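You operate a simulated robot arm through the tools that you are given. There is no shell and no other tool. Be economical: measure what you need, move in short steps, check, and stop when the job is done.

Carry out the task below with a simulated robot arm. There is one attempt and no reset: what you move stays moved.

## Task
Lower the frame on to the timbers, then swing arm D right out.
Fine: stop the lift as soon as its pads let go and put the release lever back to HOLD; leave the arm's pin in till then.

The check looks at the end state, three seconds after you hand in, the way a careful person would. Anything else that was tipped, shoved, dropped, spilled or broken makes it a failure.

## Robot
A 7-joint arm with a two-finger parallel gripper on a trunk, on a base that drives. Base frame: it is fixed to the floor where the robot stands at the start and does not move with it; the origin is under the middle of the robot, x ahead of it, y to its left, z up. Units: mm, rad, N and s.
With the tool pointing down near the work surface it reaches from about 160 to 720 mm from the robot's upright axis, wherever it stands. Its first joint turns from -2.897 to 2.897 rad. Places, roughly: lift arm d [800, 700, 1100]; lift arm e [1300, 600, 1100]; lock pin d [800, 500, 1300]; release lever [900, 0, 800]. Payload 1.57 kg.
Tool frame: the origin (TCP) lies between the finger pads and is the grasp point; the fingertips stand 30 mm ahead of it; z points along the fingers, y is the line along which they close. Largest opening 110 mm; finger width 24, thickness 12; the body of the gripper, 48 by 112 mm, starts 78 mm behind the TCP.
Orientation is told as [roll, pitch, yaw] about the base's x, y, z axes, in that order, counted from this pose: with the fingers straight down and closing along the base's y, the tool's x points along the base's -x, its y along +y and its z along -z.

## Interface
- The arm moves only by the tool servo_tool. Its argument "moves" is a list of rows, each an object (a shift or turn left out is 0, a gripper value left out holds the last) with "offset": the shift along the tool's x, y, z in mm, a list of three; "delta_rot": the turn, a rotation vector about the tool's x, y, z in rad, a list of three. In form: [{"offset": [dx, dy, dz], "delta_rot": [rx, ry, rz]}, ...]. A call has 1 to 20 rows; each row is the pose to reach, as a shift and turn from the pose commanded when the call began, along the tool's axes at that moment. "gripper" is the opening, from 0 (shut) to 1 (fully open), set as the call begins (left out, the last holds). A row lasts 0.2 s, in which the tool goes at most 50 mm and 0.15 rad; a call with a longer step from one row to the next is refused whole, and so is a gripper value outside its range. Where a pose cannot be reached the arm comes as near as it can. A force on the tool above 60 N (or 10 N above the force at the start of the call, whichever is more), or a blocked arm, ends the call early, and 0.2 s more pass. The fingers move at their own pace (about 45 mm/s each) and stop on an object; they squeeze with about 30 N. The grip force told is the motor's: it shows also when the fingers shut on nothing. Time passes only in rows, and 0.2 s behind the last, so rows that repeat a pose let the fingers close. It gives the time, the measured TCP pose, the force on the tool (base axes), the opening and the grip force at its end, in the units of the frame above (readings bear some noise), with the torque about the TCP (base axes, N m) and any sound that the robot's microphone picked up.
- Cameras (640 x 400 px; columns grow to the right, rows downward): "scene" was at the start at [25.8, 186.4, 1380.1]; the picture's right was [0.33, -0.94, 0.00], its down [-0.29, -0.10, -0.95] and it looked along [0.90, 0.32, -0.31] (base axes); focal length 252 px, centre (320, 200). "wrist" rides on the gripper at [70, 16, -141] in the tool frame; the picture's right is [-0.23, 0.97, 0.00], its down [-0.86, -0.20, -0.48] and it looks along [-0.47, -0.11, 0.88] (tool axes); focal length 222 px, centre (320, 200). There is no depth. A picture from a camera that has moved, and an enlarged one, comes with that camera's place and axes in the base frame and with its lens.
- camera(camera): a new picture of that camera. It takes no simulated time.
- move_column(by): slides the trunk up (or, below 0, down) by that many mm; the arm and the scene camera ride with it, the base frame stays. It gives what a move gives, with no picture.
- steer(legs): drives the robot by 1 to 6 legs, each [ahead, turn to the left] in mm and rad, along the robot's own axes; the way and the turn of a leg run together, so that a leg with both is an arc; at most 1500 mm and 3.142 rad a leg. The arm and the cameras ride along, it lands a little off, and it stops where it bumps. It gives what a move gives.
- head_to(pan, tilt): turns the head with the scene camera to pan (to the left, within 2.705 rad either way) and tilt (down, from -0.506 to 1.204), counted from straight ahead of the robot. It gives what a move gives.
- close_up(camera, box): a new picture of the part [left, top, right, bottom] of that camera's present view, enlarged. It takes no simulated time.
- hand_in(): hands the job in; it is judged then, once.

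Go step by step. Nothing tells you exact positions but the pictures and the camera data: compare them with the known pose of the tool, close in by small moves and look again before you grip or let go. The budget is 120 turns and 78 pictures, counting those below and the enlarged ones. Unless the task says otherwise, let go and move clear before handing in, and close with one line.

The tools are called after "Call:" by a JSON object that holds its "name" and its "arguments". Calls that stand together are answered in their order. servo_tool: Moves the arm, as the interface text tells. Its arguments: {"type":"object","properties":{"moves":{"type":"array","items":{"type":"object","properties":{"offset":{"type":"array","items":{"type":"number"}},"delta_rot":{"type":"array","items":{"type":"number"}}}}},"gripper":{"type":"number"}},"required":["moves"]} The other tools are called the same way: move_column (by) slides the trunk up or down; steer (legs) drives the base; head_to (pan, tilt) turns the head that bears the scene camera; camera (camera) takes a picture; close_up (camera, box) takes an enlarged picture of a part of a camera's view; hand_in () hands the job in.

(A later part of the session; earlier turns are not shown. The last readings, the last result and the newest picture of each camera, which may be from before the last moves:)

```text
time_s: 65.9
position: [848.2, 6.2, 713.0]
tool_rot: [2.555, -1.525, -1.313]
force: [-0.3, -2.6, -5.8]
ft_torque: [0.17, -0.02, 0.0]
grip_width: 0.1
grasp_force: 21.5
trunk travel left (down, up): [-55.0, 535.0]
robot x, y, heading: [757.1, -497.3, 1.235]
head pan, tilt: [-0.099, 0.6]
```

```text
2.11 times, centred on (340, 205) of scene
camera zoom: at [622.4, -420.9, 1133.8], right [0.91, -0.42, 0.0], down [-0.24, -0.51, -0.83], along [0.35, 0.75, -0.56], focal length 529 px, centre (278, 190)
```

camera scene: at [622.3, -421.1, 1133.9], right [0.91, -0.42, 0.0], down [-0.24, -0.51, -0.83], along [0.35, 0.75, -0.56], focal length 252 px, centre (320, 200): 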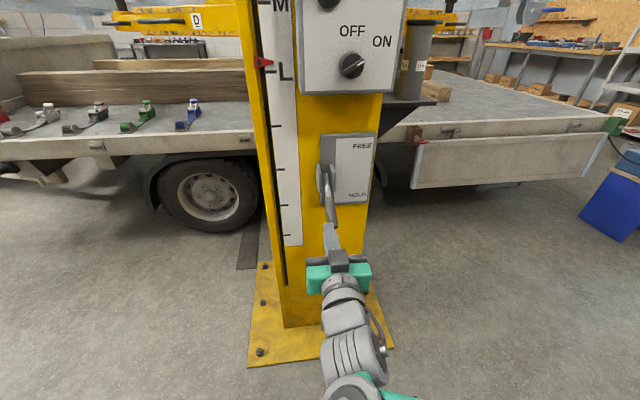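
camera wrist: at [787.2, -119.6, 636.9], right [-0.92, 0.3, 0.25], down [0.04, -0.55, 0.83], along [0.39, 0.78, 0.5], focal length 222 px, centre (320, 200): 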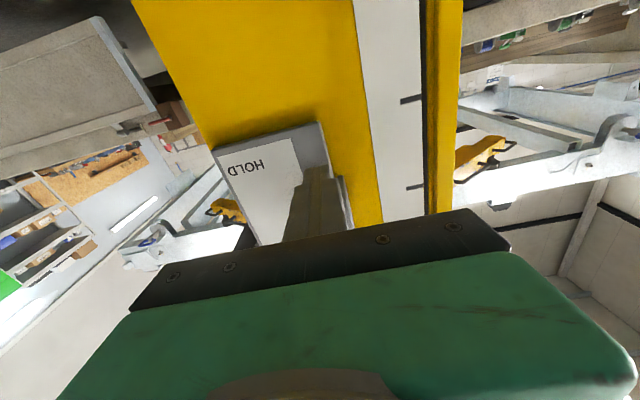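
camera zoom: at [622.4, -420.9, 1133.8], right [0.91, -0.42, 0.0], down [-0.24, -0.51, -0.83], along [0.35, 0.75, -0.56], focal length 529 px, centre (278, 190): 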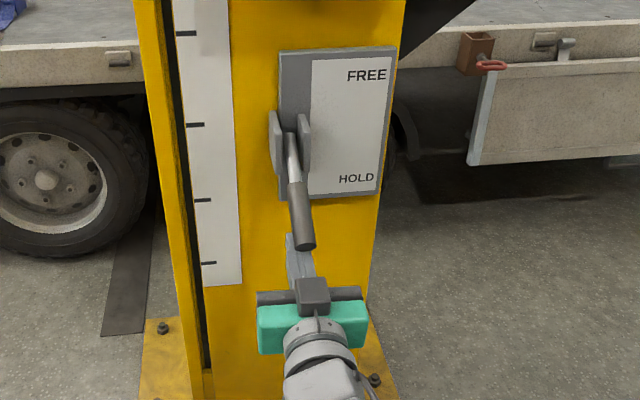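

The fingers touch the handle from below (−5.8 N). I shift right by 4 mm and push it up in small steps.

Call:
{"name": "servo_tool", "arguments": {"moves": [{"offset": [-8, -4, 0]}, {"offset": [-22, -4, 0]}, {"offset": [-36, -4, 0]}, {"offset": [-50, -4, 0]}, {"offset": [-64, -4, 0]}, {"offset": [-78, -4, 0]}]}}

Call:
{"name": "close_up", "arguments": {"camera": "scene", "box": [240, 110, 440, 300]}}

```text
time_s: 67.3
position: [850.5, 5.2, 786.2]
tool_rot: [2.502, -1.538, -1.257]
force: [-0.1, 0.2, 0.5]
ft_torque: [0.02, -0.03, -0.03]
grip_width: 0.0
grasp_force: 21.2
trunk travel left (down, up): [-55.0, 535.0]
robot x, y, heading: [756.1, -496.5, 1.233]
head pan, tilt: [-0.099, 0.6]
```

```text
2.11 times, centred on (340, 205) of scene
camera zoom: at [622.6, -414.6, 1134.3], right [0.91, -0.42, 0.0], down [-0.24, -0.52, -0.82], along [0.35, 0.74, -0.57], focal length 529 px, centre (278, 190)
```

zoom: 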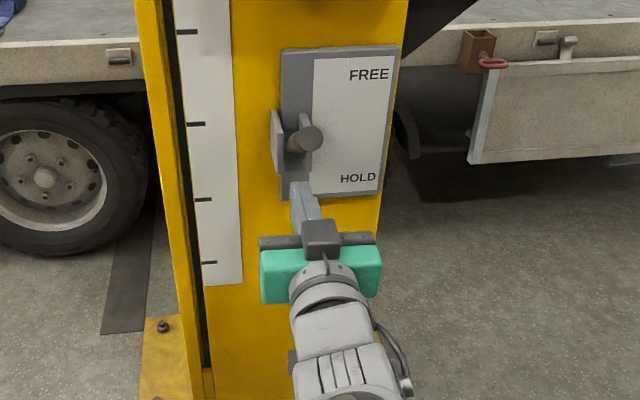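

The lever has snapped up and points toward FREE without contact. I check it with the wrist camera.

Call:
{"name": "camera", "arguments": {"camera": "wrist"}}

```text
41 pictures are left
camera wrist: at [789.9, -121.3, 713.2], right [-0.92, 0.3, 0.25], down [0.04, -0.54, 0.84], along [0.39, 0.78, 0.49], focal length 222 px, centre (320, 200)
```

wrist: 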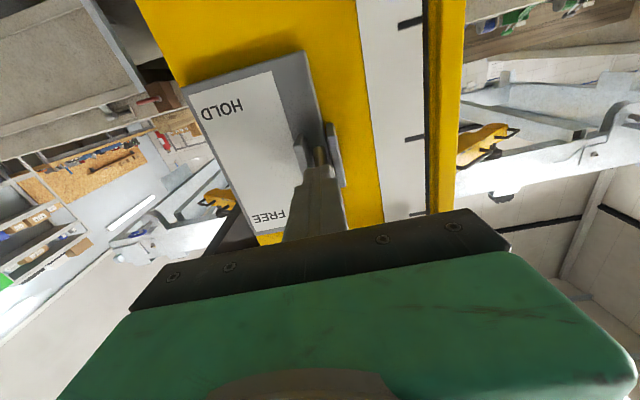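

I nudge up a little to confirm it is at its upper stop.

Call:
{"name": "servo_tool", "arguments": {"moves": [{"offset": [-10, 0, 0]}, {"offset": [-20, 0, 0]}, {"offset": [-30, 0, 0]}, {"offset": [-38, 0, 0]}]}}

Call:
{"name": "close_up", "arguments": {"camera": "scene", "box": [240, 110, 440, 300]}}

```text
time_s: 68.5
position: [849.4, 12.8, 787.3]
tool_rot: [-0.41, -1.527, 1.658]
force: [-0.2, -0.1, -0.1]
ft_torque: [-0.02, 0.0, 0.02]
grip_width: 0.2
grasp_force: 21.5
trunk travel left (down, up): [-55.0, 535.0]
robot x, y, heading: [754.7, -496.5, 1.233]
head pan, tilt: [-0.099, 0.6]
stopped in row 4: the arm was blocked; the commanded pose is now the measured one
```

```text
2.11 times, centred on (340, 205) of scene
camera zoom: at [624.1, -415.2, 1132.7], right [0.91, -0.42, 0.0], down [-0.24, -0.52, -0.82], along [0.35, 0.75, -0.57], focal length 529 px, centre (278, 190)
```

zoom: 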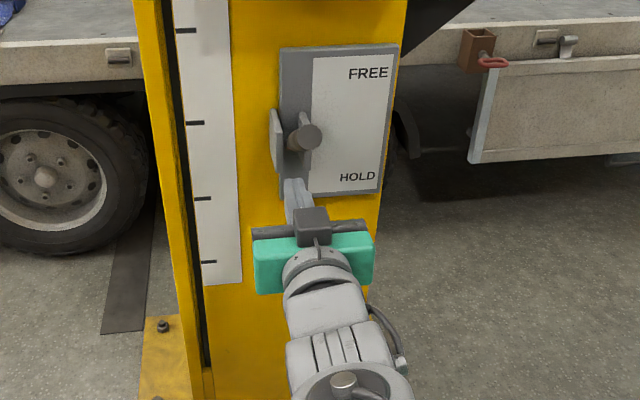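

The lever sits at its FREE position; the arm just met a joint limit. I back out and raise the column by 220 mm, then go up to the DOWN button.

Call:
{"name": "servo_tool", "arguments": {"moves": [{"offset": [5, 0, -30]}, {"offset": [5, 0, -60]}, {"offset": [5, 0, -90], "delta_rot": [0, -0.04, 0]}, {"offset": [5, 0, -90], "delta_rot": [0, -0.04, 0]}]}}

Call:
{"name": "move_column", "arguments": {"by": 220}}

```text
time_s: 69.5
position: [817.6, -77.9, 792.7]
tool_rot: [-2.494, -1.551, -2.543]
force: [-0.3, 0.2, -0.2]
ft_torque: [0.01, 0.02, 0.02]
grip_width: 0.0
grasp_force: 20.9
trunk travel left (down, up): [-55.0, 535.0]
robot x, y, heading: [753.0, -494.5, 1.238]
head pan, tilt: [-0.099, 0.6]
```

```text
time_s: 71.9
position: [817.5, -78.3, 1012.2]
tool_rot: [-2.434, -1.552, -2.6]
force: [-0.1, 0.9, -0.6]
ft_torque: [0.03, -0.01, -0.03]
grip_width: 0.0
grasp_force: 21.6
trunk travel left (down, up): [-275.0, 315.0]
robot x, y, heading: [754.2, -496.0, 1.238]
head pan, tilt: [-0.099, 0.6]
```

Now I go up in front of DOWN and approach to about 25 mm.

Call:
{"name": "servo_tool", "arguments": {"moves": [{"offset": [-45, 1, 0]}, {"offset": [-90, 3, 0]}, {"offset": [-135, 5, 0]}, {"offset": [-173, 5, 0]}, {"offset": [-173, 5, 45]}, {"offset": [-173, 5, 92]}, {"offset": [-173, 5, 92]}]}}

Call:
{"name": "camera", "arguments": {"camera": "wrist"}}

Call:
{"name": "head_to", "arguments": {"pan": -0.05, "tilt": 0.35}}

Call:
{"name": "camera", "arguments": {"camera": "scene"}}

```text
time_s: 73.4
position: [762.2, 3.6, 1204.5]
tool_rot: [2.961, -1.523, -1.531]
force: [-0.1, -0.1, -0.5]
ft_torque: [0.04, -0.02, 0.0]
grip_width: 0.0
grasp_force: 21.3
trunk travel left (down, up): [-275.0, 315.0]
robot x, y, heading: [752.6, -494.8, 1.241]
head pan, tilt: [-0.099, 0.6]
stopped in row 7: the arm was blocked; the commanded pose is now the measured one
```

```text
39 pictures are left
camera wrist: at [726.4, -131.1, 1127.9], right [-0.96, 0.12, 0.24], down [0.13, -0.54, 0.83], along [0.23, 0.83, 0.51], focal length 222 px, centre (320, 200)
```

wrist: 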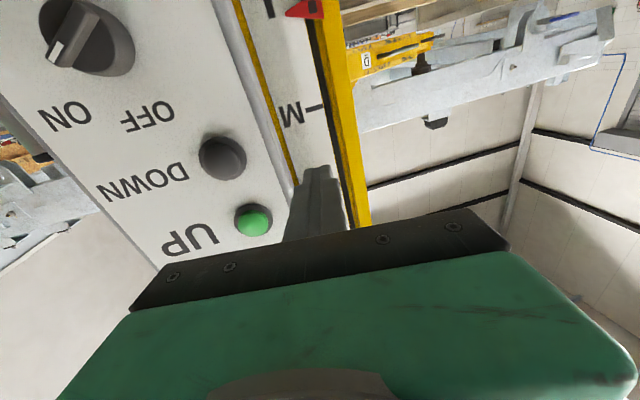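

```text
time_s: 74.2
position: [763.2, 3.5, 1201.9]
tool_rot: [2.977, -1.524, -1.546]
force: [0.3, -1.8, 0.3]
ft_torque: [-0.02, 0.01, -0.01]
grip_width: 0.1
grasp_force: 21.3
trunk travel left (down, up): [-275.0, 315.0]
robot x, y, heading: [755.2, -495.8, 1.234]
head pan, tilt: [-0.051, 0.351]
```

```text
38 pictures are left
camera scene: at [620.1, -415.2, 1376.7], right [0.93, -0.38, 0.0], down [-0.13, -0.32, -0.94], along [0.35, 0.87, -0.34], focal length 252 px, centre (320, 200)
```

scene: 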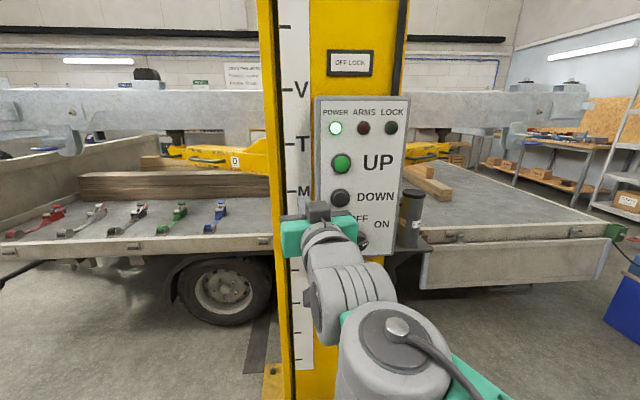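

The arm was deflected about 80 mm left with its yaw off (joint-limit drift), without touching anything. I back up a little, then shift right and turn back square.

Call:
{"name": "servo_tool", "arguments": {"moves": [{"offset": [5, -5, -30]}, {"offset": [10, -30, -30], "delta_rot": [0.07, 0, 0]}, {"offset": [15, -55, -25], "delta_rot": [0.14, 0, 0]}, {"offset": [18, -78, -20], "delta_rot": [0.2, 0, 0]}, {"offset": [18, -78, -20], "delta_rot": [0.2, 0, 0]}]}}

Call:
{"name": "camera", "arguments": {"camera": "wrist"}}

```text
time_s: 75.4
position: [822.4, -26.8, 1190.0]
tool_rot: [2.709, -1.513, -1.438]
force: [0.2, 0.1, 0.2]
ft_torque: [-0.03, -0.02, -0.04]
grip_width: 0.3
grasp_force: 21.4
trunk travel left (down, up): [-275.0, 315.0]
robot x, y, heading: [750.2, -497.2, 1.239]
head pan, tilt: [-0.051, 0.351]
```

```text
37 pictures are left
camera wrist: at [763.5, -152.4, 1111.4], right [-0.93, 0.27, 0.25], down [0.06, -0.57, 0.82], along [0.37, 0.78, 0.51], focal length 222 px, centre (320, 200)
```

wrist: 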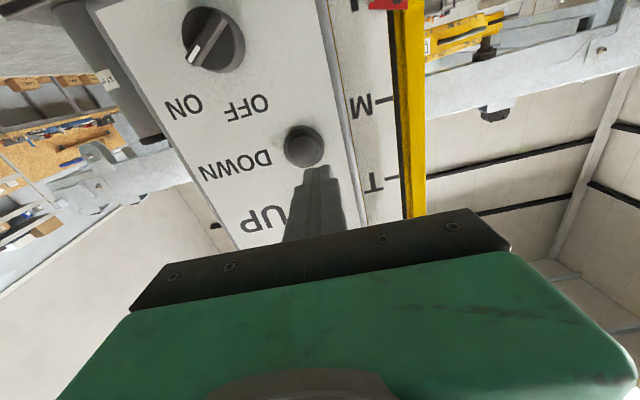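

Recovered and aligned within about 10 mm. I adjust right/down and come up to a few mm short of DOWN.

Call:
{"name": "servo_tool", "arguments": {"moves": [{"offset": [5, -5, 20], "delta_rot": [0.036, 0.0, 0]}, {"offset": [10, -10, 40], "delta_rot": [0.036, 0.02, 0]}, {"offset": [11, -10, 58], "delta_rot": [0.036, 0.03, 0]}, {"offset": [11, -10, 58], "delta_rot": [0.036, 0.03, 0]}]}}

Call:
{"name": "close_up", "arguments": {"camera": "wrist", "box": [200, 100, 400, 260]}}

Call:
{"name": "close_up", "arguments": {"camera": "scene", "box": [0, 40, 330, 246]}}

```text
time_s: 76.0
position: [774.3, 5.4, 1194.7]
tool_rot: [2.552, -1.498, -1.165]
force: [0.3, -0.3, 0.7]
ft_torque: [-0.03, -0.01, 0.01]
grip_width: 0.0
grasp_force: 21.3
trunk travel left (down, up): [-275.0, 315.0]
robot x, y, heading: [751.9, -498.1, 1.238]
head pan, tilt: [-0.051, 0.351]
stopped in row 3: the arm was blocked; the commanded pose is now the measured one
```

```text
2.50 times, centred on (300, 180) of wrist
camera zoom: at [730.7, -126.5, 1117.4], right [-0.95, 0.16, 0.27], down [0.13, -0.56, 0.82], along [0.28, 0.81, 0.51], focal length 555 px, centre (370, 250)
```

zoom: 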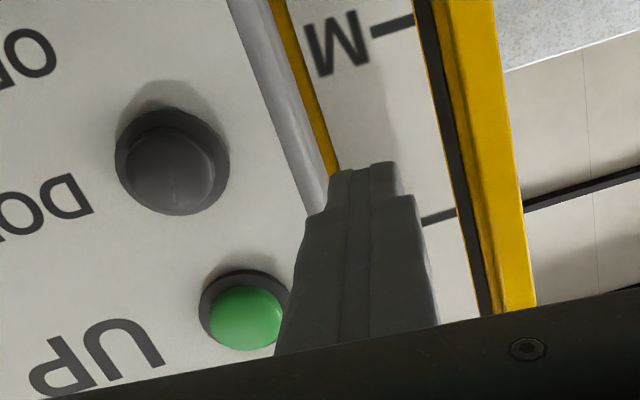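

```text
1.94 times, centred on (165, 143) of scene
camera zoom: at [620.4, -415.6, 1377.8], right [0.93, -0.38, 0.0], down [-0.13, -0.32, -0.94], along [0.35, 0.87, -0.34], focal length 488 px, centre (621, 310)
```

zoom: 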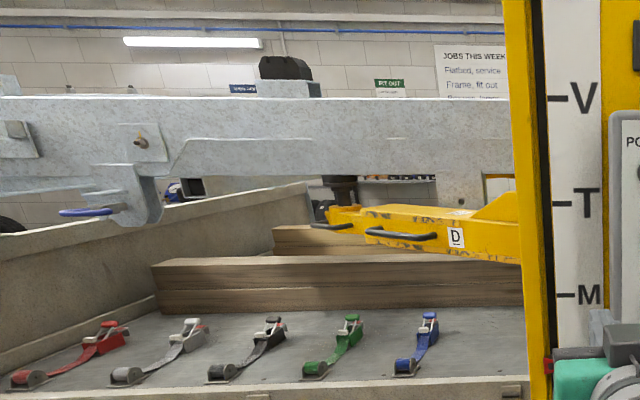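

Going forward again drifts left — a joint is sitting at its limit since the lever move. I retreat and reset the arm by un-pitching the tool about the wrist, retracing the way in.

Call:
{"name": "servo_tool", "arguments": {"moves": [{"offset": [5, -5, -30]}, {"offset": [20, -25, -50], "delta_rot": [0.05, 0, 0]}, {"offset": [35, -40, -53], "delta_rot": [0.1, 0, 0]}, {"offset": [45, -55, -53], "delta_rot": [0.15, 0, 0]}, {"offset": [45, -55, -53], "delta_rot": [0.15, 0, 0]}]}}

Call:
{"name": "servo_tool", "arguments": {"moves": [{"offset": [26, 0, -2], "delta_rot": [0, 0.1309, 0]}, {"offset": [52, 0, -7], "delta_rot": [0, 0.2618, 0]}, {"offset": [77, 0, -15], "delta_rot": [0, 0.3927, 0]}, {"offset": [100, 0, -27], "delta_rot": [0, 0.5236, 0]}, {"offset": [122, 0, -41], "delta_rot": [0, 0.6545, 0]}, {"offset": [141, 0, -59], "delta_rot": [0, 0.7854, 0]}, {"offset": [159, 0, -78], "delta_rot": [0, 0.9163, 0]}, {"offset": [173, 0, -100], "delta_rot": [0, 1.0472, 0]}, {"offset": [185, 0, -123], "delta_rot": [0, 1.1781, 0]}, {"offset": [193, 0, -148], "delta_rot": [0, 1.309, 0]}, {"offset": [198, 0, -174], "delta_rot": [0, 1.4399, 0]}, {"offset": [200, 0, -200], "delta_rot": [0, 1.5308, 0]}, {"offset": [200, 0, -200], "delta_rot": [0, 1.5308, 0]}]}}

Call:
{"name": "head_to", "arguments": {"pan": -0.3, "tilt": 0.8}}

Call:
{"name": "camera", "arguments": {"camera": "scene"}}

```text
time_s: 77.2
position: [818.5, -54.1, 1144.7]
tool_rot: [2.406, -1.498, -1.171]
force: [-0.1, 0.6, 0.1]
ft_torque: [0.0, 0.02, 0.03]
grip_width: 0.3
grasp_force: 21.3
trunk travel left (down, up): [-275.0, 315.0]
robot x, y, heading: [751.0, -496.5, 1.242]
head pan, tilt: [-0.051, 0.351]
```

```text
time_s: 79.9
position: [710.7, -234.8, 926.1]
tool_rot: [0.037, -0.073, 1.403]
force: [0.3, -0.8, -0.5]
ft_torque: [0.02, 0.0, -0.02]
grip_width: 0.1
grasp_force: 21.5
trunk travel left (down, up): [-275.0, 315.0]
robot x, y, heading: [752.6, -498.2, 1.235]
head pan, tilt: [-0.051, 0.351]
stopped in row 13: the arm was blocked; the commanded pose is now the measured one
```

```text
time_s: 80.8
position: [710.6, -234.3, 927.8]
tool_rot: [0.035, -0.078, 1.402]
force: [0.1, 0.5, 0.1]
ft_torque: [0.0, 0.0, 0.01]
grip_width: 0.0
grasp_force: 21.1
trunk travel left (down, up): [-275.0, 315.0]
robot x, y, heading: [753.9, -494.5, 1.236]
head pan, tilt: [-0.3, 0.799]
```

```text
34 pictures are left
camera scene: at [632.9, -436.5, 1336.9], right [0.81, -0.59, 0.0], down [-0.42, -0.58, -0.7], along [0.41, 0.56, -0.72], focal length 252 px, centre (320, 200)
```

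scene: 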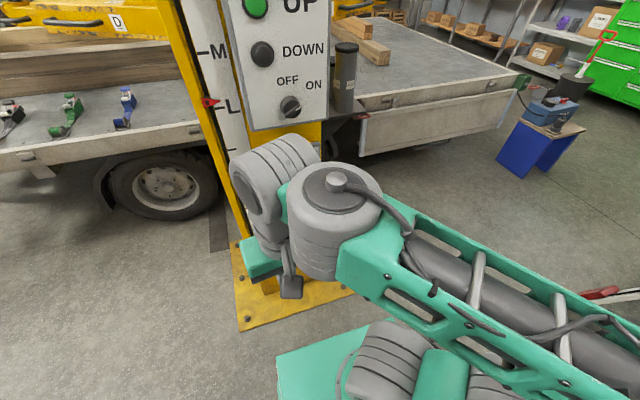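

The arm is back near the earlier vertical pose. I move it to a roomier start (774, -185, 990), square, and then pitch again.

Call:
{"name": "servo_tool", "arguments": {"moves": [{"offset": [-15, -14, -16], "delta_rot": [0.01, 0.02, 0.045]}, {"offset": [-30, -27, -31], "delta_rot": [0.02, 0.04, 0.09]}, {"offset": [-45, -41, -47], "delta_rot": [0.03, 0.06, 0.13]}, {"offset": [-59, -54, -62], "delta_rot": [0.035, 0.078, 0.168]}, {"offset": [-59, -54, -62], "delta_rot": [0.035, 0.078, 0.168]}]}}

```text
time_s: 81.4
position: [696.1, -226.3, 966.5]
tool_rot: [0.039, -0.073, 1.522]
force: [-0.2, -0.5, 0.0]
ft_torque: [-0.01, -0.01, 0.02]
grip_width: 0.0
grasp_force: 21.0
trunk travel left (down, up): [-275.0, 315.0]
robot x, y, heading: [753.6, -491.9, 1.235]
head pan, tilt: [-0.3, 0.799]
stopped in row 2: the arm was blocked; the commanded pose is now the measured one
```

Still drifting left when going up. I try to regain exactly the pose that worked before: (735, -228, 942), yaw 1.24.

Call:
{"name": "servo_tool", "arguments": {"moves": [{"offset": [0, 0, 12]}, {"offset": [0, 0, 24], "delta_rot": [0, 0, 0.1]}, {"offset": [0, -13, 24], "delta_rot": [0.01, 0.02, 0.2]}, {"offset": [0, -26, 24], "delta_rot": [0.02, 0.04, 0.28]}, {"offset": [0, -39, 24], "delta_rot": [0.02, 0.04, 0.28]}, {"offset": [0, -39, 24], "delta_rot": [0.02, 0.04, 0.28]}]}}

Call:
{"name": "head_to", "arguments": {"pan": -0.9, "tilt": 1.0}}

Call:
{"name": "camera", "arguments": {"camera": "scene"}}

```text
time_s: 82.8
position: [716.1, -231.5, 938.5]
tool_rot: [0.027, -0.017, 1.33]
force: [0.5, 0.3, 0.5]
ft_torque: [-0.02, 0.0, 0.02]
grip_width: 0.0
grasp_force: 20.8
trunk travel left (down, up): [-275.0, 315.0]
robot x, y, heading: [754.2, -494.1, 1.236]
head pan, tilt: [-0.3, 0.799]
```

```text
time_s: 83.8
position: [714.0, -232.0, 937.5]
tool_rot: [0.029, -0.017, 1.33]
force: [-0.5, -0.1, -0.5]
ft_torque: [0.01, -0.02, 0.03]
grip_width: 0.2
grasp_force: 21.4
trunk travel left (down, up): [-275.0, 315.0]
robot x, y, heading: [755.2, -494.0, 1.24]
head pan, tilt: [-0.901, 1.0]
```

```text
33 pictures are left
camera scene: at [650.9, -478.4, 1321.8], right [0.33, -0.94, 0.0], down [-0.79, -0.28, -0.54], along [0.51, 0.18, -0.84], focal length 252 px, centre (320, 200)
```

scene: 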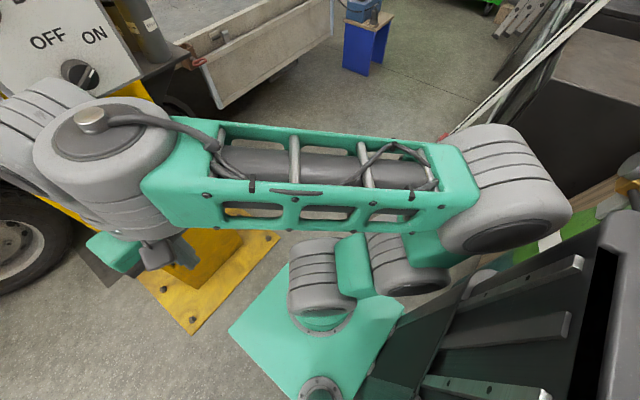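

The elbow is folded out to the right, so the arm dislikes reaching further forward from here. I'll pitch the tool level again at a modest reach, and let the base drive in the last ~60 mm.

Call:
{"name": "servo_tool", "arguments": {"moves": [{"offset": [-26, -2, -2], "delta_rot": [0, -0.1309, 0]}, {"offset": [-52, -4, -7], "delta_rot": [0, -0.2618, 0]}, {"offset": [-77, -6, -15], "delta_rot": [0, -0.3927, 0]}, {"offset": [-100, -8, -27], "delta_rot": [0, -0.5236, 0]}, {"offset": [-122, -10, -41], "delta_rot": [0, -0.6545, 0]}, {"offset": [-141, -12, -59], "delta_rot": [0, -0.7854, 0]}, {"offset": [-159, -14, -78], "delta_rot": [0, -0.9163, 0]}, {"offset": [-173, -16, -100], "delta_rot": [0, -1.0472, 0]}, {"offset": [-185, -18, -123], "delta_rot": [0, -1.1781, 0]}, {"offset": [-193, -20, -148], "delta_rot": [0, -1.309, 0]}, {"offset": [-198, -22, -174], "delta_rot": [0, -1.4399, 0]}, {"offset": [-200, -24, -200], "delta_rot": [0, -1.5708, 0]}, {"offset": [-200, -24, -200], "delta_rot": [0, -1.5708, 0]}]}}

```text
time_s: 86.6
position: [826.0, -51.9, 1144.9]
tool_rot: [2.175, -1.533, -0.929]
force: [-0.5, 0.2, 0.9]
ft_torque: [0.01, 0.01, 0.01]
grip_width: 0.0
grasp_force: 21.4
trunk travel left (down, up): [-275.0, 315.0]
robot x, y, heading: [753.6, -494.8, 1.237]
head pan, tilt: [-0.901, 1.0]
```

Good: (826, -52, 1145), square to the panel. I raise it to DOWN's height and drive forward 55 mm.

Call:
{"name": "servo_tool", "arguments": {"moves": [{"offset": [-20, 2, 0]}, {"offset": [-39, 4, 0]}, {"offset": [-39, 4, 0]}]}}

Call:
{"name": "steer", "arguments": {"legs": [[55, 0]]}}

Call:
{"name": "close_up", "arguments": {"camera": "wrist", "box": [160, 60, 440, 260]}}

```text
time_s: 87.4
position: [822.6, -53.2, 1183.5]
tool_rot: [2.144, -1.533, -0.9]
force: [-0.8, -0.2, -0.2]
ft_torque: [-0.01, -0.02, 0.01]
grip_width: 0.0
grasp_force: 21.0
trunk travel left (down, up): [-275.0, 315.0]
robot x, y, heading: [751.1, -498.7, 1.24]
head pan, tilt: [-0.901, 1.0]
```

```text
time_s: 88.3
position: [841.1, 1.4, 1183.1]
tool_rot: [2.145, -1.532, -0.902]
force: [-0.7, -0.5, -1.4]
ft_torque: [-0.03, 0.02, -0.03]
grip_width: 0.0
grasp_force: 21.0
trunk travel left (down, up): [-275.0, 315.0]
robot x, y, heading: [772.8, -443.1, 1.234]
head pan, tilt: [-0.901, 1.0]
```

```text
2.00 times, centred on (300, 160) of wrist
camera zoom: at [779.5, -125.1, 1111.5], right [-0.92, 0.31, 0.26], down [0.05, -0.54, 0.84], along [0.4, 0.78, 0.48], focal length 444 px, centre (360, 280)
```

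zoom: 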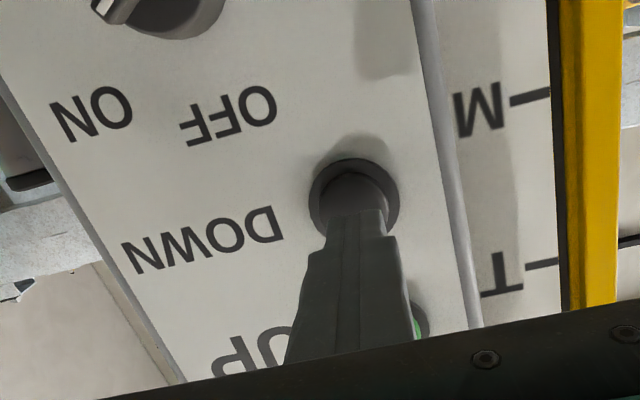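

Aligned with DOWN, tip about 35 mm away. I turn the head to watch arm D's pad and take a baseline picture before pressing.

Call:
{"name": "head_to", "arguments": {"pan": 0.45, "tilt": 0.2}}

Call:
{"name": "camera", "arguments": {"camera": "scene"}}

```text
time_s: 89.8
position: [841.5, 1.9, 1182.8]
tool_rot: [2.142, -1.531, -0.898]
force: [0.9, -0.4, 0.7]
ft_torque: [0.0, 0.02, -0.02]
grip_width: 0.0
grasp_force: 21.3
trunk travel left (down, up): [-275.0, 315.0]
robot x, y, heading: [773.2, -445.1, 1.237]
head pan, tilt: [0.45, 0.201]
```

```text
31 pictures are left
camera scene: at [593.2, -354.7, 1390.6], right [0.99, 0.12, 0.0], down [0.02, -0.2, -0.98], along [-0.11, 0.97, -0.2], focal length 252 px, centre (320, 200)
```

scene: 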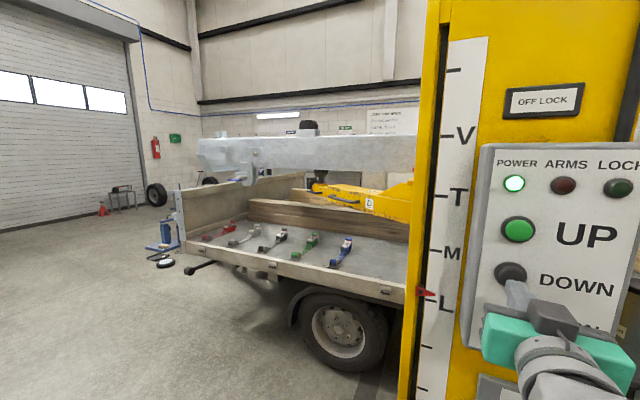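

Everything relevant is in view: pad, sign, lamps and scale. I press DOWN for about 0.8 s and look.

Call:
{"name": "servo_tool", "arguments": {"moves": [{"offset": [0, 0, 20]}, {"offset": [0, 0, 32]}, {"offset": [0, 0, 40]}, {"offset": [0, 0, 42]}, {"offset": [0, 0, 42]}, {"offset": [0, 0, 42]}, {"offset": [0, 0, 20]}]}}

Call:
{"name": "camera", "arguments": {"camera": "scene"}}

Call:
{"name": "close_up", "arguments": {"camera": "scene", "box": [230, 120, 430, 245]}}

```text
time_s: 91.4
position: [850.1, 18.9, 1184.8]
tool_rot: [2.133, -1.537, -0.896]
force: [0.2, -0.3, -0.2]
ft_torque: [-0.03, -0.01, 0.0]
grip_width: 0.0
grasp_force: 21.4
trunk travel left (down, up): [-275.0, 315.0]
robot x, y, heading: [771.3, -442.0, 1.234]
head pan, tilt: [0.45, 0.201]
```

```text
30 pictures are left
camera scene: at [593.7, -355.7, 1393.0], right [0.99, 0.12, 0.0], down [0.02, -0.2, -0.98], along [-0.11, 0.97, -0.2], focal length 252 px, centre (320, 200)
```

scene: 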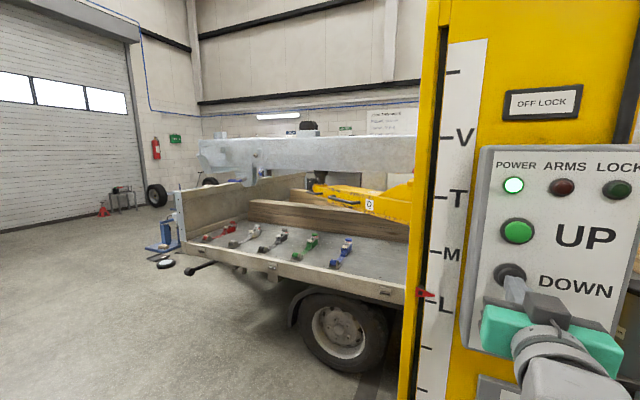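

```text
3.20 times, centred on (330, 182) of scene
camera zoom: at [593.7, -355.7, 1393.0], right [0.99, 0.12, 0.0], down [0.02, -0.2, -0.98], along [-0.11, 0.97, -0.2], focal length 805 px, centre (288, 256)
```

zoom: 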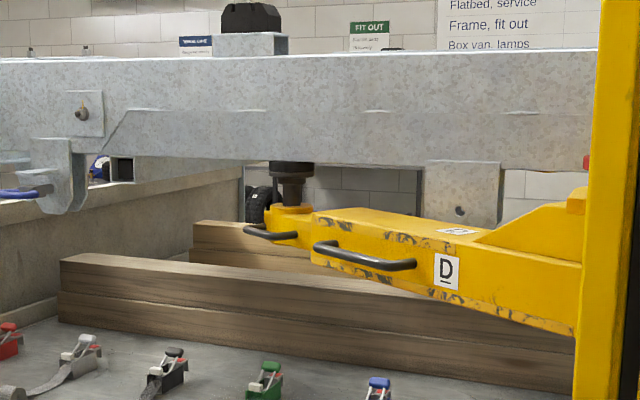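

The lift is moving down and the pointer nears L with the sign still OFF LOCK. I hold DOWN for about 2 s and look while pressed (no time passes between calls).

Call:
{"name": "servo_tool", "arguments": {"moves": [{"offset": [0, 0, 18]}, {"offset": [0, 0, 23]}, {"offset": [0, 0, 23]}, {"offset": [0, 0, 23]}, {"offset": [0, 0, 23]}, {"offset": [0, 0, 23]}, {"offset": [0, 0, 23]}, {"offset": [0, 0, 23]}, {"offset": [0, 0, 23]}, {"offset": [0, 0, 23]}]}}

Call:
{"name": "camera", "arguments": {"camera": "scene"}}

```text
time_s: 93.8
position: [811.7, 40.4, 1194.7]
tool_rot: [2.258, -1.516, -0.907]
force: [-0.8, 1.1, -0.7]
ft_torque: [-0.01, 0.04, -0.02]
grip_width: 0.0
grasp_force: 21.2
trunk travel left (down, up): [-275.0, 315.0]
robot x, y, heading: [770.3, -439.8, 1.236]
head pan, tilt: [0.45, 0.201]
stopped in row 10: the arm was blocked; the commanded pose is now the measured one
```

```text
28 pictures are left
camera scene: at [593.2, -354.7, 1391.7], right [0.99, 0.12, 0.0], down [0.02, -0.2, -0.98], along [-0.11, 0.97, -0.2], focal length 252 px, centre (320, 200)
```

scene: 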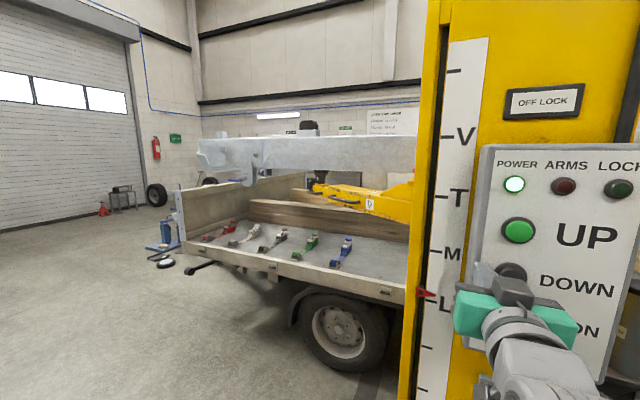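

It drifted off DOWN to the left at that reach. I retreat, re-square, and drive the base 45 mm closer so that the arm needs less reach.

Call:
{"name": "servo_tool", "arguments": {"moves": [{"offset": [0, -5, -35]}, {"offset": [5, -15, -73], "delta_rot": [0.06, 0, 0]}, {"offset": [11, -32, -75], "delta_rot": [0.117, 0, 0]}, {"offset": [11, -32, -75], "delta_rot": [0.117, 0, 0]}]}}

Call:
{"name": "steer", "arguments": {"legs": [[48, 0]]}}

```text
time_s: 94.8
position: [828.5, -41.0, 1177.0]
tool_rot: [2.143, -1.514, -0.916]
force: [-0.2, -0.4, 0.0]
ft_torque: [0.0, -0.06, -0.02]
grip_width: 0.0
grasp_force: 20.7
trunk travel left (down, up): [-275.0, 315.0]
robot x, y, heading: [773.9, -442.0, 1.237]
head pan, tilt: [0.45, 0.201]
```

```text
time_s: 95.7
position: [844.3, 4.5, 1177.9]
tool_rot: [2.146, -1.516, -0.915]
force: [-0.4, -0.1, 0.4]
ft_torque: [0.01, -0.01, -0.02]
grip_width: 0.1
grasp_force: 21.6
trunk travel left (down, up): [-275.0, 315.0]
robot x, y, heading: [787.2, -395.5, 1.241]
head pan, tilt: [0.45, 0.201]
```

The base is closer now and the tool squarely in front of DOWN. I press and hold for about 1.4 s, then look.

Call:
{"name": "servo_tool", "arguments": {"moves": [{"offset": [-3, 2, 20]}, {"offset": [-3, 2, 32]}, {"offset": [-3, 2, 39]}, {"offset": [-3, 2, 40]}, {"offset": [-3, 2, 40]}, {"offset": [-3, 2, 40]}, {"offset": [-3, 2, 40]}]}}

Call:
{"name": "camera", "arguments": {"camera": "scene"}}

```text
time_s: 97.0
position: [852.5, 37.5, 1183.2]
tool_rot: [2.146, -1.516, -0.912]
force: [-13.3, -45.2, -9.0]
ft_torque: [-0.24, -0.04, -0.17]
grip_width: 0.1
grasp_force: 21.5
trunk travel left (down, up): [-275.0, 315.0]
robot x, y, heading: [788.7, -396.1, 1.241]
head pan, tilt: [0.45, 0.201]
stopped in row 6: the force on the tool passed its limit at 61 N (the readings are from after the stop); the commanded pose is now the measured one
```

```text
27 pictures are left
camera scene: at [606.2, -317.3, 1390.9], right [0.99, 0.12, 0.0], down [0.03, -0.19, -0.98], along [-0.12, 0.97, -0.2], focal length 252 px, centre (320, 200)
```

scene: 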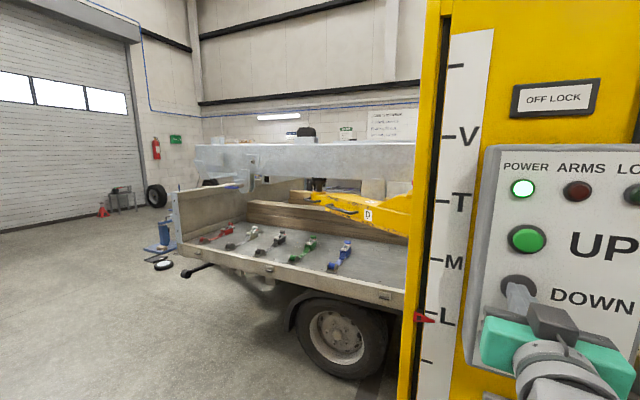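

The button is fully pressed and the pointer is now passing L, still OFF LOCK. I ease to a lighter press and keep holding for about 2 s.

Call:
{"name": "servo_tool", "arguments": {"moves": [{"offset": [0, 0, -1]}, {"offset": [0, 0, -1]}, {"offset": [0, 0, -1]}, {"offset": [0, 0, -1]}, {"offset": [0, 0, -1]}, {"offset": [0, 0, -1]}, {"offset": [0, 0, -1]}, {"offset": [0, 0, -1]}, {"offset": [0, 0, -1]}]}}

Call:
{"name": "camera", "arguments": {"camera": "scene"}}

```text
time_s: 99.0
position: [851.9, 37.1, 1182.7]
tool_rot: [2.173, -1.515, -0.942]
force: [-14.4, -43.5, -4.0]
ft_torque: [-0.11, 0.05, -0.19]
grip_width: 0.3
grasp_force: 21.6
trunk travel left (down, up): [-275.0, 315.0]
robot x, y, heading: [788.8, -398.1, 1.24]
head pan, tilt: [0.45, 0.201]
```

```text
26 pictures are left
camera scene: at [606.6, -316.5, 1390.7], right [0.99, 0.12, 0.0], down [0.03, -0.19, -0.98], along [-0.12, 0.97, -0.2], focal length 252 px, centre (320, 200)
```

scene: 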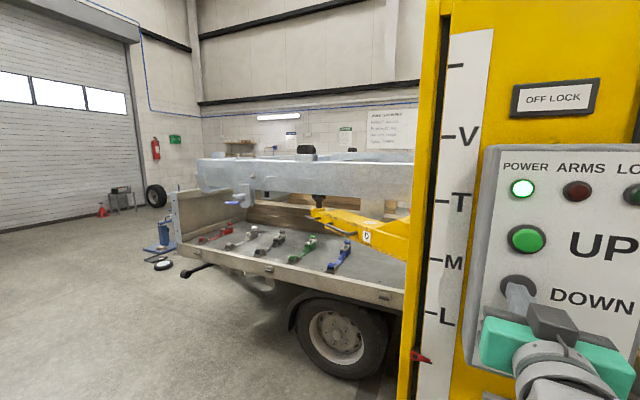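

It dropped about 75 mm in 2 s. Before any more time passes I check the gap between frame, timbers and pads.

Call:
{"name": "close_up", "arguments": {"camera": "scene", "box": [180, 140, 420, 290]}}

```text
2.67 times, centred on (300, 215) of scene
camera zoom: at [606.6, -316.5, 1390.7], right [0.99, 0.12, 0.0], down [0.03, -0.19, -0.98], along [-0.12, 0.97, -0.2], focal length 671 px, centre (373, 160)
```

zoom: 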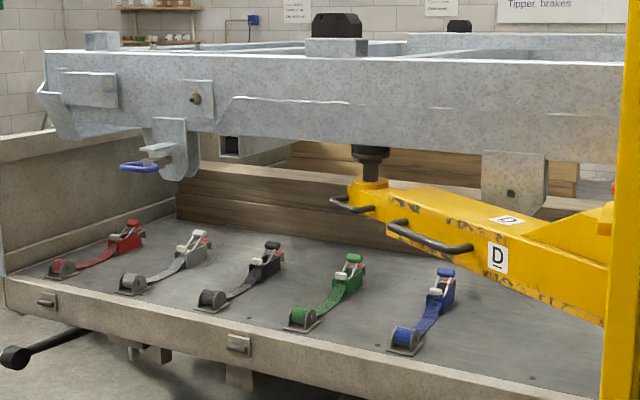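

By rough triangulation the frame still has a way to go to the timber tops. I hold DOWN for another ~1.2 s and check again.

Call:
{"name": "servo_tool", "arguments": {"moves": [{"offset": [0, 0, 0]}, {"offset": [0, 0, 0]}, {"offset": [0, 0, 0]}, {"offset": [0, 0, 0]}, {"offset": [0, 0, 0]}]}}

Call:
{"name": "close_up", "arguments": {"camera": "scene", "box": [180, 140, 500, 380]}}

```text
time_s: 100.2
position: [852.6, 38.6, 1183.1]
tool_rot: [2.172, -1.516, -0.941]
force: [-13.1, -43.5, -2.1]
ft_torque: [-0.02, 0.04, -0.16]
grip_width: 0.2
grasp_force: 21.3
trunk travel left (down, up): [-275.0, 315.0]
robot x, y, heading: [785.8, -397.4, 1.24]
head pan, tilt: [0.45, 0.201]
```

```text
1.67 times, centred on (340, 260) of scene
camera zoom: at [606.6, -316.5, 1390.7], right [0.99, 0.12, 0.0], down [0.03, -0.19, -0.98], along [-0.12, 0.97, -0.2], focal length 419 px, centre (287, 100)
```

zoom: 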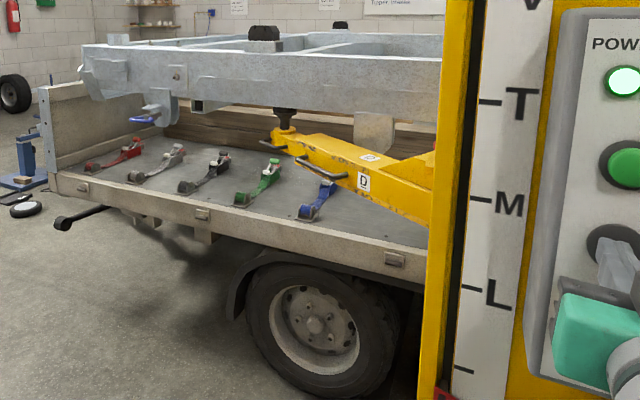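

Still descending, pad still carrying. I continue in shorter steps.

Call:
{"name": "servo_tool", "arguments": {"moves": [{"offset": [0, 0, 0]}, {"offset": [0, 0, 0]}]}}

Call:
{"name": "close_up", "arguments": {"camera": "scene", "box": [200, 140, 440, 290]}}

```text
time_s: 100.8
position: [852.6, 37.5, 1182.8]
tool_rot: [2.172, -1.514, -0.94]
force: [-12.9, -43.0, -2.0]
ft_torque: [-0.05, 0.05, -0.14]
grip_width: 0.0
grasp_force: 21.8
trunk travel left (down, up): [-275.0, 315.0]
robot x, y, heading: [787.9, -398.0, 1.235]
head pan, tilt: [0.45, 0.201]
```

```text
2.67 times, centred on (320, 215) of scene
camera zoom: at [606.5, -316.6, 1390.7], right [0.99, 0.12, 0.0], down [0.03, -0.19, -0.98], along [-0.12, 0.97, -0.2], focal length 671 px, centre (320, 160)
```

zoom: 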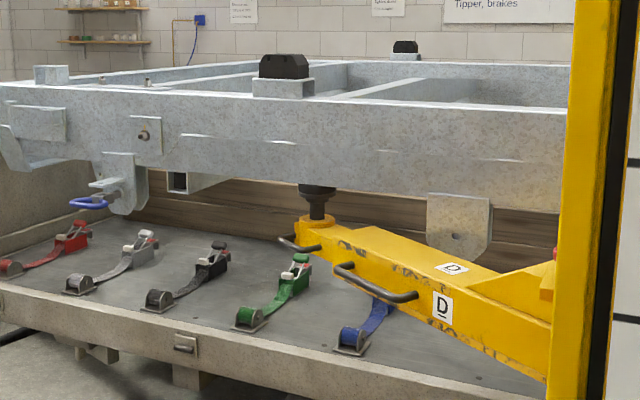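

The frame underside looks close to the timber tops now. I step by minimum times and zoom on the pad.

Call:
{"name": "servo_tool", "arguments": {"moves": [{"offset": [0, 0, 0]}]}}

Call:
{"name": "close_up", "arguments": {"camera": "scene", "box": [270, 190, 400, 271]}}

```text
time_s: 101.2
position: [852.9, 36.9, 1182.9]
tool_rot: [2.172, -1.514, -0.942]
force: [-13.6, -43.4, -1.9]
ft_torque: [-0.07, 0.01, -0.17]
grip_width: 0.0
grasp_force: 21.7
trunk travel left (down, up): [-275.0, 315.0]
robot x, y, heading: [787.5, -399.0, 1.241]
head pan, tilt: [0.45, 0.201]
```

```text
4.92 times, centred on (335, 230) of scene
camera zoom: at [606.5, -316.6, 1390.7], right [0.99, 0.12, 0.0], down [0.03, -0.19, -0.98], along [-0.12, 0.97, -0.2], focal length 1238 px, centre (246, 50)
```

zoom: 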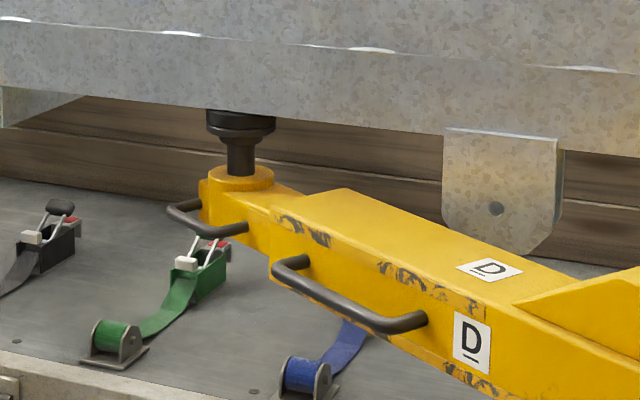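

Pad still in contact. One more short step.

Call:
{"name": "servo_tool", "arguments": {"moves": [{"offset": [0, 0, 0]}]}}

Call:
{"name": "close_up", "arguments": {"camera": "scene", "box": [270, 190, 400, 271]}}

```text
time_s: 101.6
position: [852.4, 38.3, 1184.0]
tool_rot: [2.174, -1.515, -0.942]
force: [-13.4, -42.9, -0.8]
ft_torque: [-0.03, -0.01, -0.15]
grip_width: 0.3
grasp_force: 21.6
trunk travel left (down, up): [-275.0, 315.0]
robot x, y, heading: [786.7, -396.0, 1.238]
head pan, tilt: [0.45, 0.201]
```

```text
4.92 times, centred on (335, 230) of scene
camera zoom: at [606.5, -316.6, 1390.7], right [0.99, 0.12, 0.0], down [0.03, -0.19, -0.98], along [-0.12, 0.97, -0.2], focal length 1238 px, centre (246, 50)
```

zoom: 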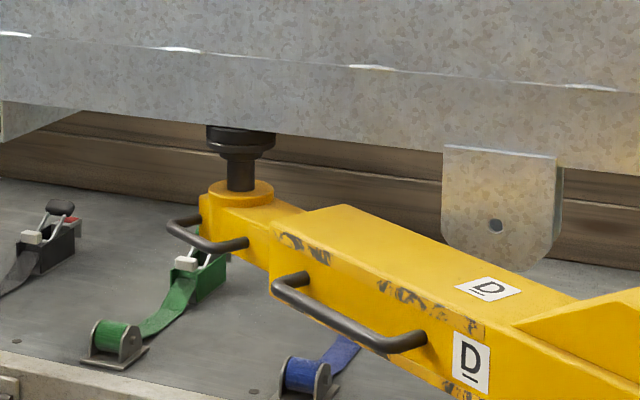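

Moved about 19 mm. By the projection the frame should be about to land; one more minimal step.

Call:
{"name": "servo_tool", "arguments": {"moves": [{"offset": [0, 0, 0]}]}}

Call:
{"name": "close_up", "arguments": {"camera": "scene", "box": [270, 190, 400, 271]}}

```text
time_s: 102.0
position: [852.1, 38.2, 1183.2]
tool_rot: [2.174, -1.516, -0.943]
force: [-14.2, -42.6, -0.8]
ft_torque: [-0.02, 0.04, -0.1]
grip_width: 0.2
grasp_force: 21.2
trunk travel left (down, up): [-275.0, 315.0]
robot x, y, heading: [789.0, -395.7, 1.241]
head pan, tilt: [0.45, 0.201]
```

```text
4.92 times, centred on (335, 230) of scene
camera zoom: at [606.5, -316.6, 1390.7], right [0.99, 0.12, 0.0], down [0.03, -0.19, -0.98], along [-0.12, 0.97, -0.2], focal length 1238 px, centre (246, 50)
```

zoom: 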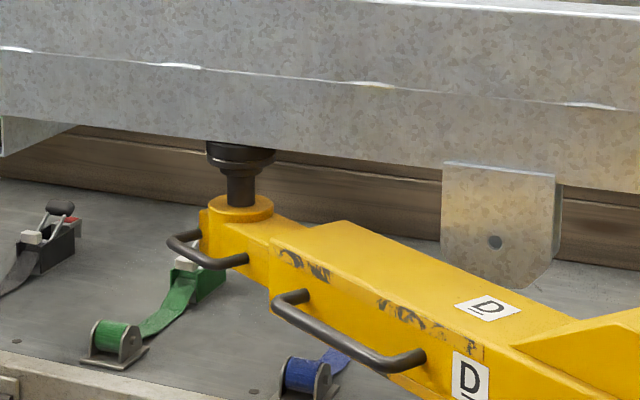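

Still descending with the pad carrying. Next step.

Call:
{"name": "servo_tool", "arguments": {"moves": [{"offset": [0, 0, 0]}]}}

Call:
{"name": "close_up", "arguments": {"camera": "scene", "box": [270, 190, 400, 271]}}

```text
time_s: 102.4
position: [852.8, 39.9, 1183.1]
tool_rot: [2.175, -1.515, -0.943]
force: [-13.7, -42.3, -1.3]
ft_torque: [0.0, 0.0, -0.15]
grip_width: 0.0
grasp_force: 21.4
trunk travel left (down, up): [-275.0, 315.0]
robot x, y, heading: [785.3, -398.6, 1.244]
head pan, tilt: [0.45, 0.201]
```

```text
4.92 times, centred on (335, 230) of scene
camera zoom: at [606.5, -316.6, 1390.7], right [0.99, 0.12, 0.0], down [0.03, -0.19, -0.98], along [-0.12, 0.97, -0.2], focal length 1238 px, centre (246, 50)
```

zoom: 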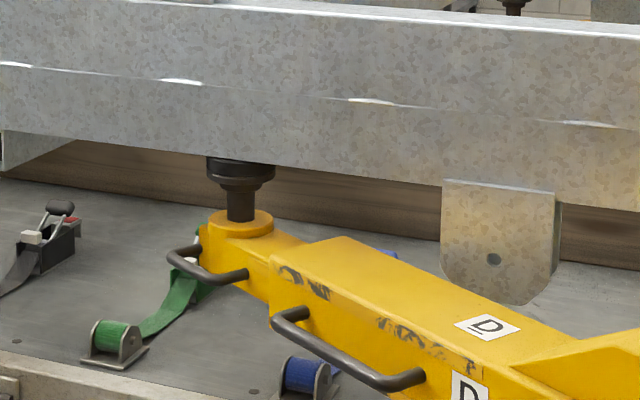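

Still moving with the pad carrying. Another step.

Call:
{"name": "servo_tool", "arguments": {"moves": [{"offset": [0, 0, 0]}]}}

Call:
{"name": "close_up", "arguments": {"camera": "scene", "box": [270, 190, 400, 271]}}

```text
time_s: 102.8
position: [852.0, 38.7, 1183.5]
tool_rot: [2.174, -1.513, -0.943]
force: [-13.6, -42.1, -0.2]
ft_torque: [0.04, 0.05, -0.13]
grip_width: 0.0
grasp_force: 21.6
trunk travel left (down, up): [-275.0, 315.0]
robot x, y, heading: [790.1, -396.8, 1.241]
head pan, tilt: [0.45, 0.201]
```

```text
4.92 times, centred on (335, 230) of scene
camera zoom: at [606.5, -316.6, 1390.7], right [0.99, 0.12, 0.0], down [0.03, -0.19, -0.98], along [-0.12, 0.97, -0.2], focal length 1238 px, centre (246, 50)
```

zoom: 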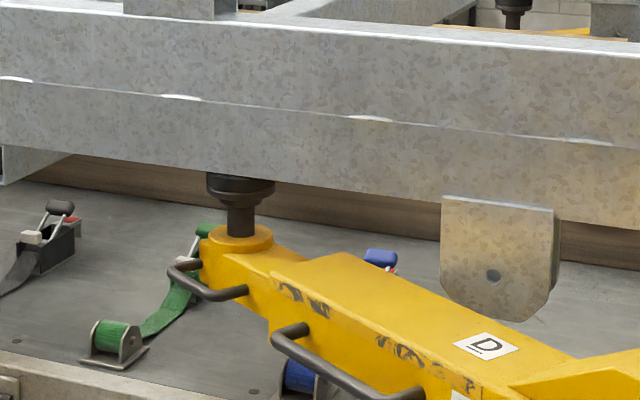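

Still descending. Another step.

Call:
{"name": "servo_tool", "arguments": {"moves": [{"offset": [0, 0, 0]}]}}

Call:
{"name": "close_up", "arguments": {"camera": "scene", "box": [270, 190, 400, 271]}}

```text
time_s: 103.2
position: [852.4, 38.2, 1183.8]
tool_rot: [2.175, -1.515, -0.942]
force: [-14.0, -42.5, 0.6]
ft_torque: [0.05, 0.0, -0.11]
grip_width: 0.3
grasp_force: 21.6
trunk travel left (down, up): [-275.0, 315.0]
robot x, y, heading: [785.8, -398.9, 1.242]
head pan, tilt: [0.45, 0.201]
```

```text
4.92 times, centred on (335, 230) of scene
camera zoom: at [606.5, -316.6, 1390.7], right [0.99, 0.12, 0.0], down [0.03, -0.19, -0.98], along [-0.12, 0.97, -0.2], focal length 1238 px, centre (246, 50)
```

zoom: 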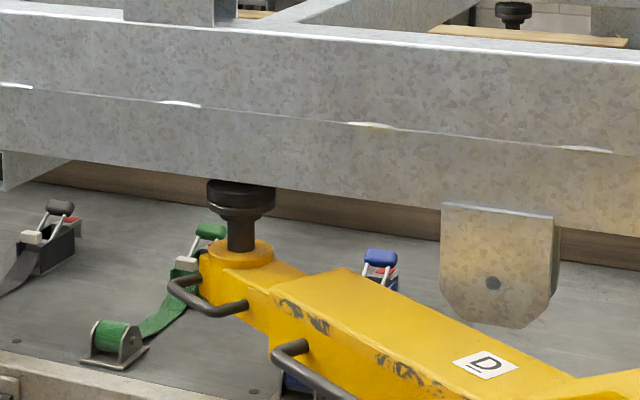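

The frame moved only half as far as the arm this step: it has landed and the pad has dropped clear. I release the button at once.

Call:
{"name": "servo_tool", "arguments": {"moves": [{"offset": [0, 0, -40]}, {"offset": [0, 0, -75]}]}}

Call:
{"name": "camera", "arguments": {"camera": "scene"}}

Call:
{"name": "close_up", "arguments": {"camera": "scene", "box": [270, 190, 400, 271]}}

```text
time_s: 103.8
position: [839.4, -3.1, 1176.7]
tool_rot: [2.109, -1.52, -0.877]
force: [-0.2, -0.3, -0.4]
ft_torque: [-0.04, 0.02, -0.01]
grip_width: 0.2
grasp_force: 21.2
out of reach, approached as far as the arm can: row 2
trunk travel left (down, up): [-275.0, 315.0]
robot x, y, heading: [788.5, -395.3, 1.239]
head pan, tilt: [0.45, 0.201]
```

```text
16 pictures are left
camera scene: at [608.7, -310.3, 1390.6], right [0.99, 0.12, 0.0], down [0.02, -0.2, -0.98], along [-0.12, 0.97, -0.2], focal length 252 px, centre (320, 200)
```

scene: 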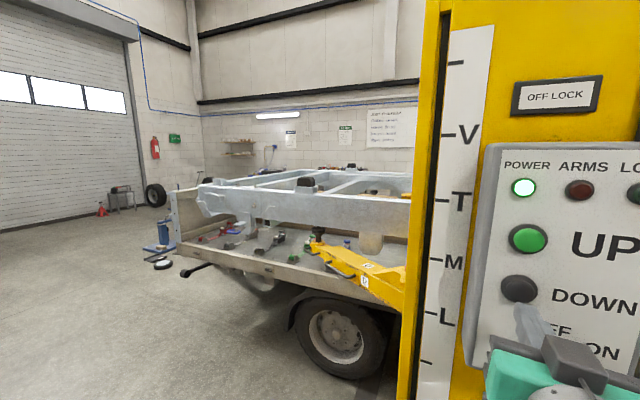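

```text
4.92 times, centred on (335, 230) of scene
camera zoom: at [608.7, -310.3, 1390.6], right [0.99, 0.12, 0.0], down [0.02, -0.2, -0.98], along [-0.12, 0.97, -0.2], focal length 1238 px, centre (246, 50)
```

zoom: 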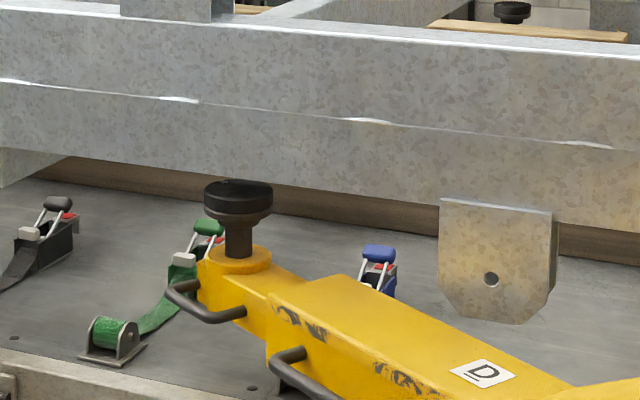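

The pad of arm D is now visibly clear and the frame sits on the timbers. Next the lever: back the base off 60 mm, lower the column 262 mm, and look at the lever.

Call:
{"name": "steer", "arguments": {"legs": [[-62, 0]]}}

Call:
{"name": "move_column", "arguments": {"by": -258}}

Call:
{"name": "camera", "arguments": {"camera": "wrist"}}

```text
time_s: 104.8
position: [818.5, -62.2, 1176.4]
tool_rot: [2.096, -1.519, -0.866]
force: [0.6, 0.0, -1.0]
ft_torque: [0.0, 0.02, 0.02]
grip_width: 0.0
grasp_force: 21.7
trunk travel left (down, up): [-275.0, 315.0]
robot x, y, heading: [768.5, -456.5, 1.239]
head pan, tilt: [0.45, 0.201]
```

```text
time_s: 107.4
position: [818.5, -61.5, 919.6]
tool_rot: [2.1, -1.518, -0.866]
force: [-0.2, 0.2, -0.7]
ft_torque: [-0.01, 0.01, -0.02]
grip_width: 0.0
grasp_force: 21.4
trunk travel left (down, up): [-17.0, 573.0]
robot x, y, heading: [767.0, -455.6, 1.24]
head pan, tilt: [0.45, 0.201]
```

```text
14 pictures are left
camera wrist: at [754.3, -187.3, 846.5], right [-0.91, 0.31, 0.27], down [0.06, -0.55, 0.83], along [0.41, 0.77, 0.48], focal length 222 px, centre (320, 200)
```

wrist: 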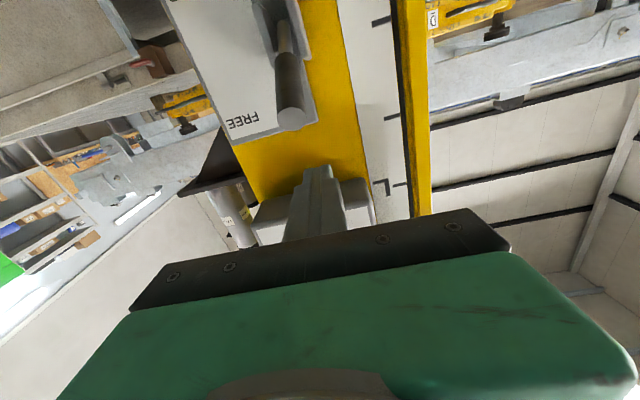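

The lever end is at ≈ (850, -7, 873), below the fingers and ~10 mm right. I shift right, drive forward 68 mm over it, and push down.

Call:
{"name": "servo_tool", "arguments": {"moves": [{"offset": [0, -5, 0]}, {"offset": [0, -10, 0]}, {"offset": [0, -10, 0]}]}}

Call:
{"name": "steer", "arguments": {"legs": [[70, 0]]}}

Call:
{"name": "servo_tool", "arguments": {"moves": [{"offset": [15, 0, 0]}, {"offset": [30, 0, 0]}, {"offset": [45, 0, 0]}, {"offset": [60, 0, 0]}, {"offset": [75, 0, 0]}]}}

```text
time_s: 108.2
position: [826.7, -66.1, 918.4]
tool_rot: [2.099, -1.518, -0.865]
force: [0.2, 0.6, -0.4]
ft_torque: [-0.03, 0.0, 0.01]
grip_width: 0.0
grasp_force: 21.0
trunk travel left (down, up): [-17.0, 573.0]
robot x, y, heading: [767.0, -456.6, 1.238]
head pan, tilt: [0.45, 0.201]
```

```text
time_s: 109.2
position: [848.9, 1.4, 918.1]
tool_rot: [2.099, -1.519, -0.864]
force: [-0.1, -0.5, 0.7]
ft_torque: [0.02, 0.01, 0.01]
grip_width: 0.0
grasp_force: 21.0
trunk travel left (down, up): [-17.0, 573.0]
robot x, y, heading: [788.8, -388.8, 1.242]
head pan, tilt: [0.45, 0.201]
```

```text
time_s: 110.4
position: [845.9, 4.8, 842.3]
tool_rot: [2.103, -1.518, -0.87]
force: [-0.1, -0.9, 1.7]
ft_torque: [-0.06, 0.01, 0.03]
grip_width: 0.1
grasp_force: 21.4
trunk travel left (down, up): [-17.0, 573.0]
robot x, y, heading: [787.9, -391.3, 1.241]
head pan, tilt: [0.45, 0.201]
```

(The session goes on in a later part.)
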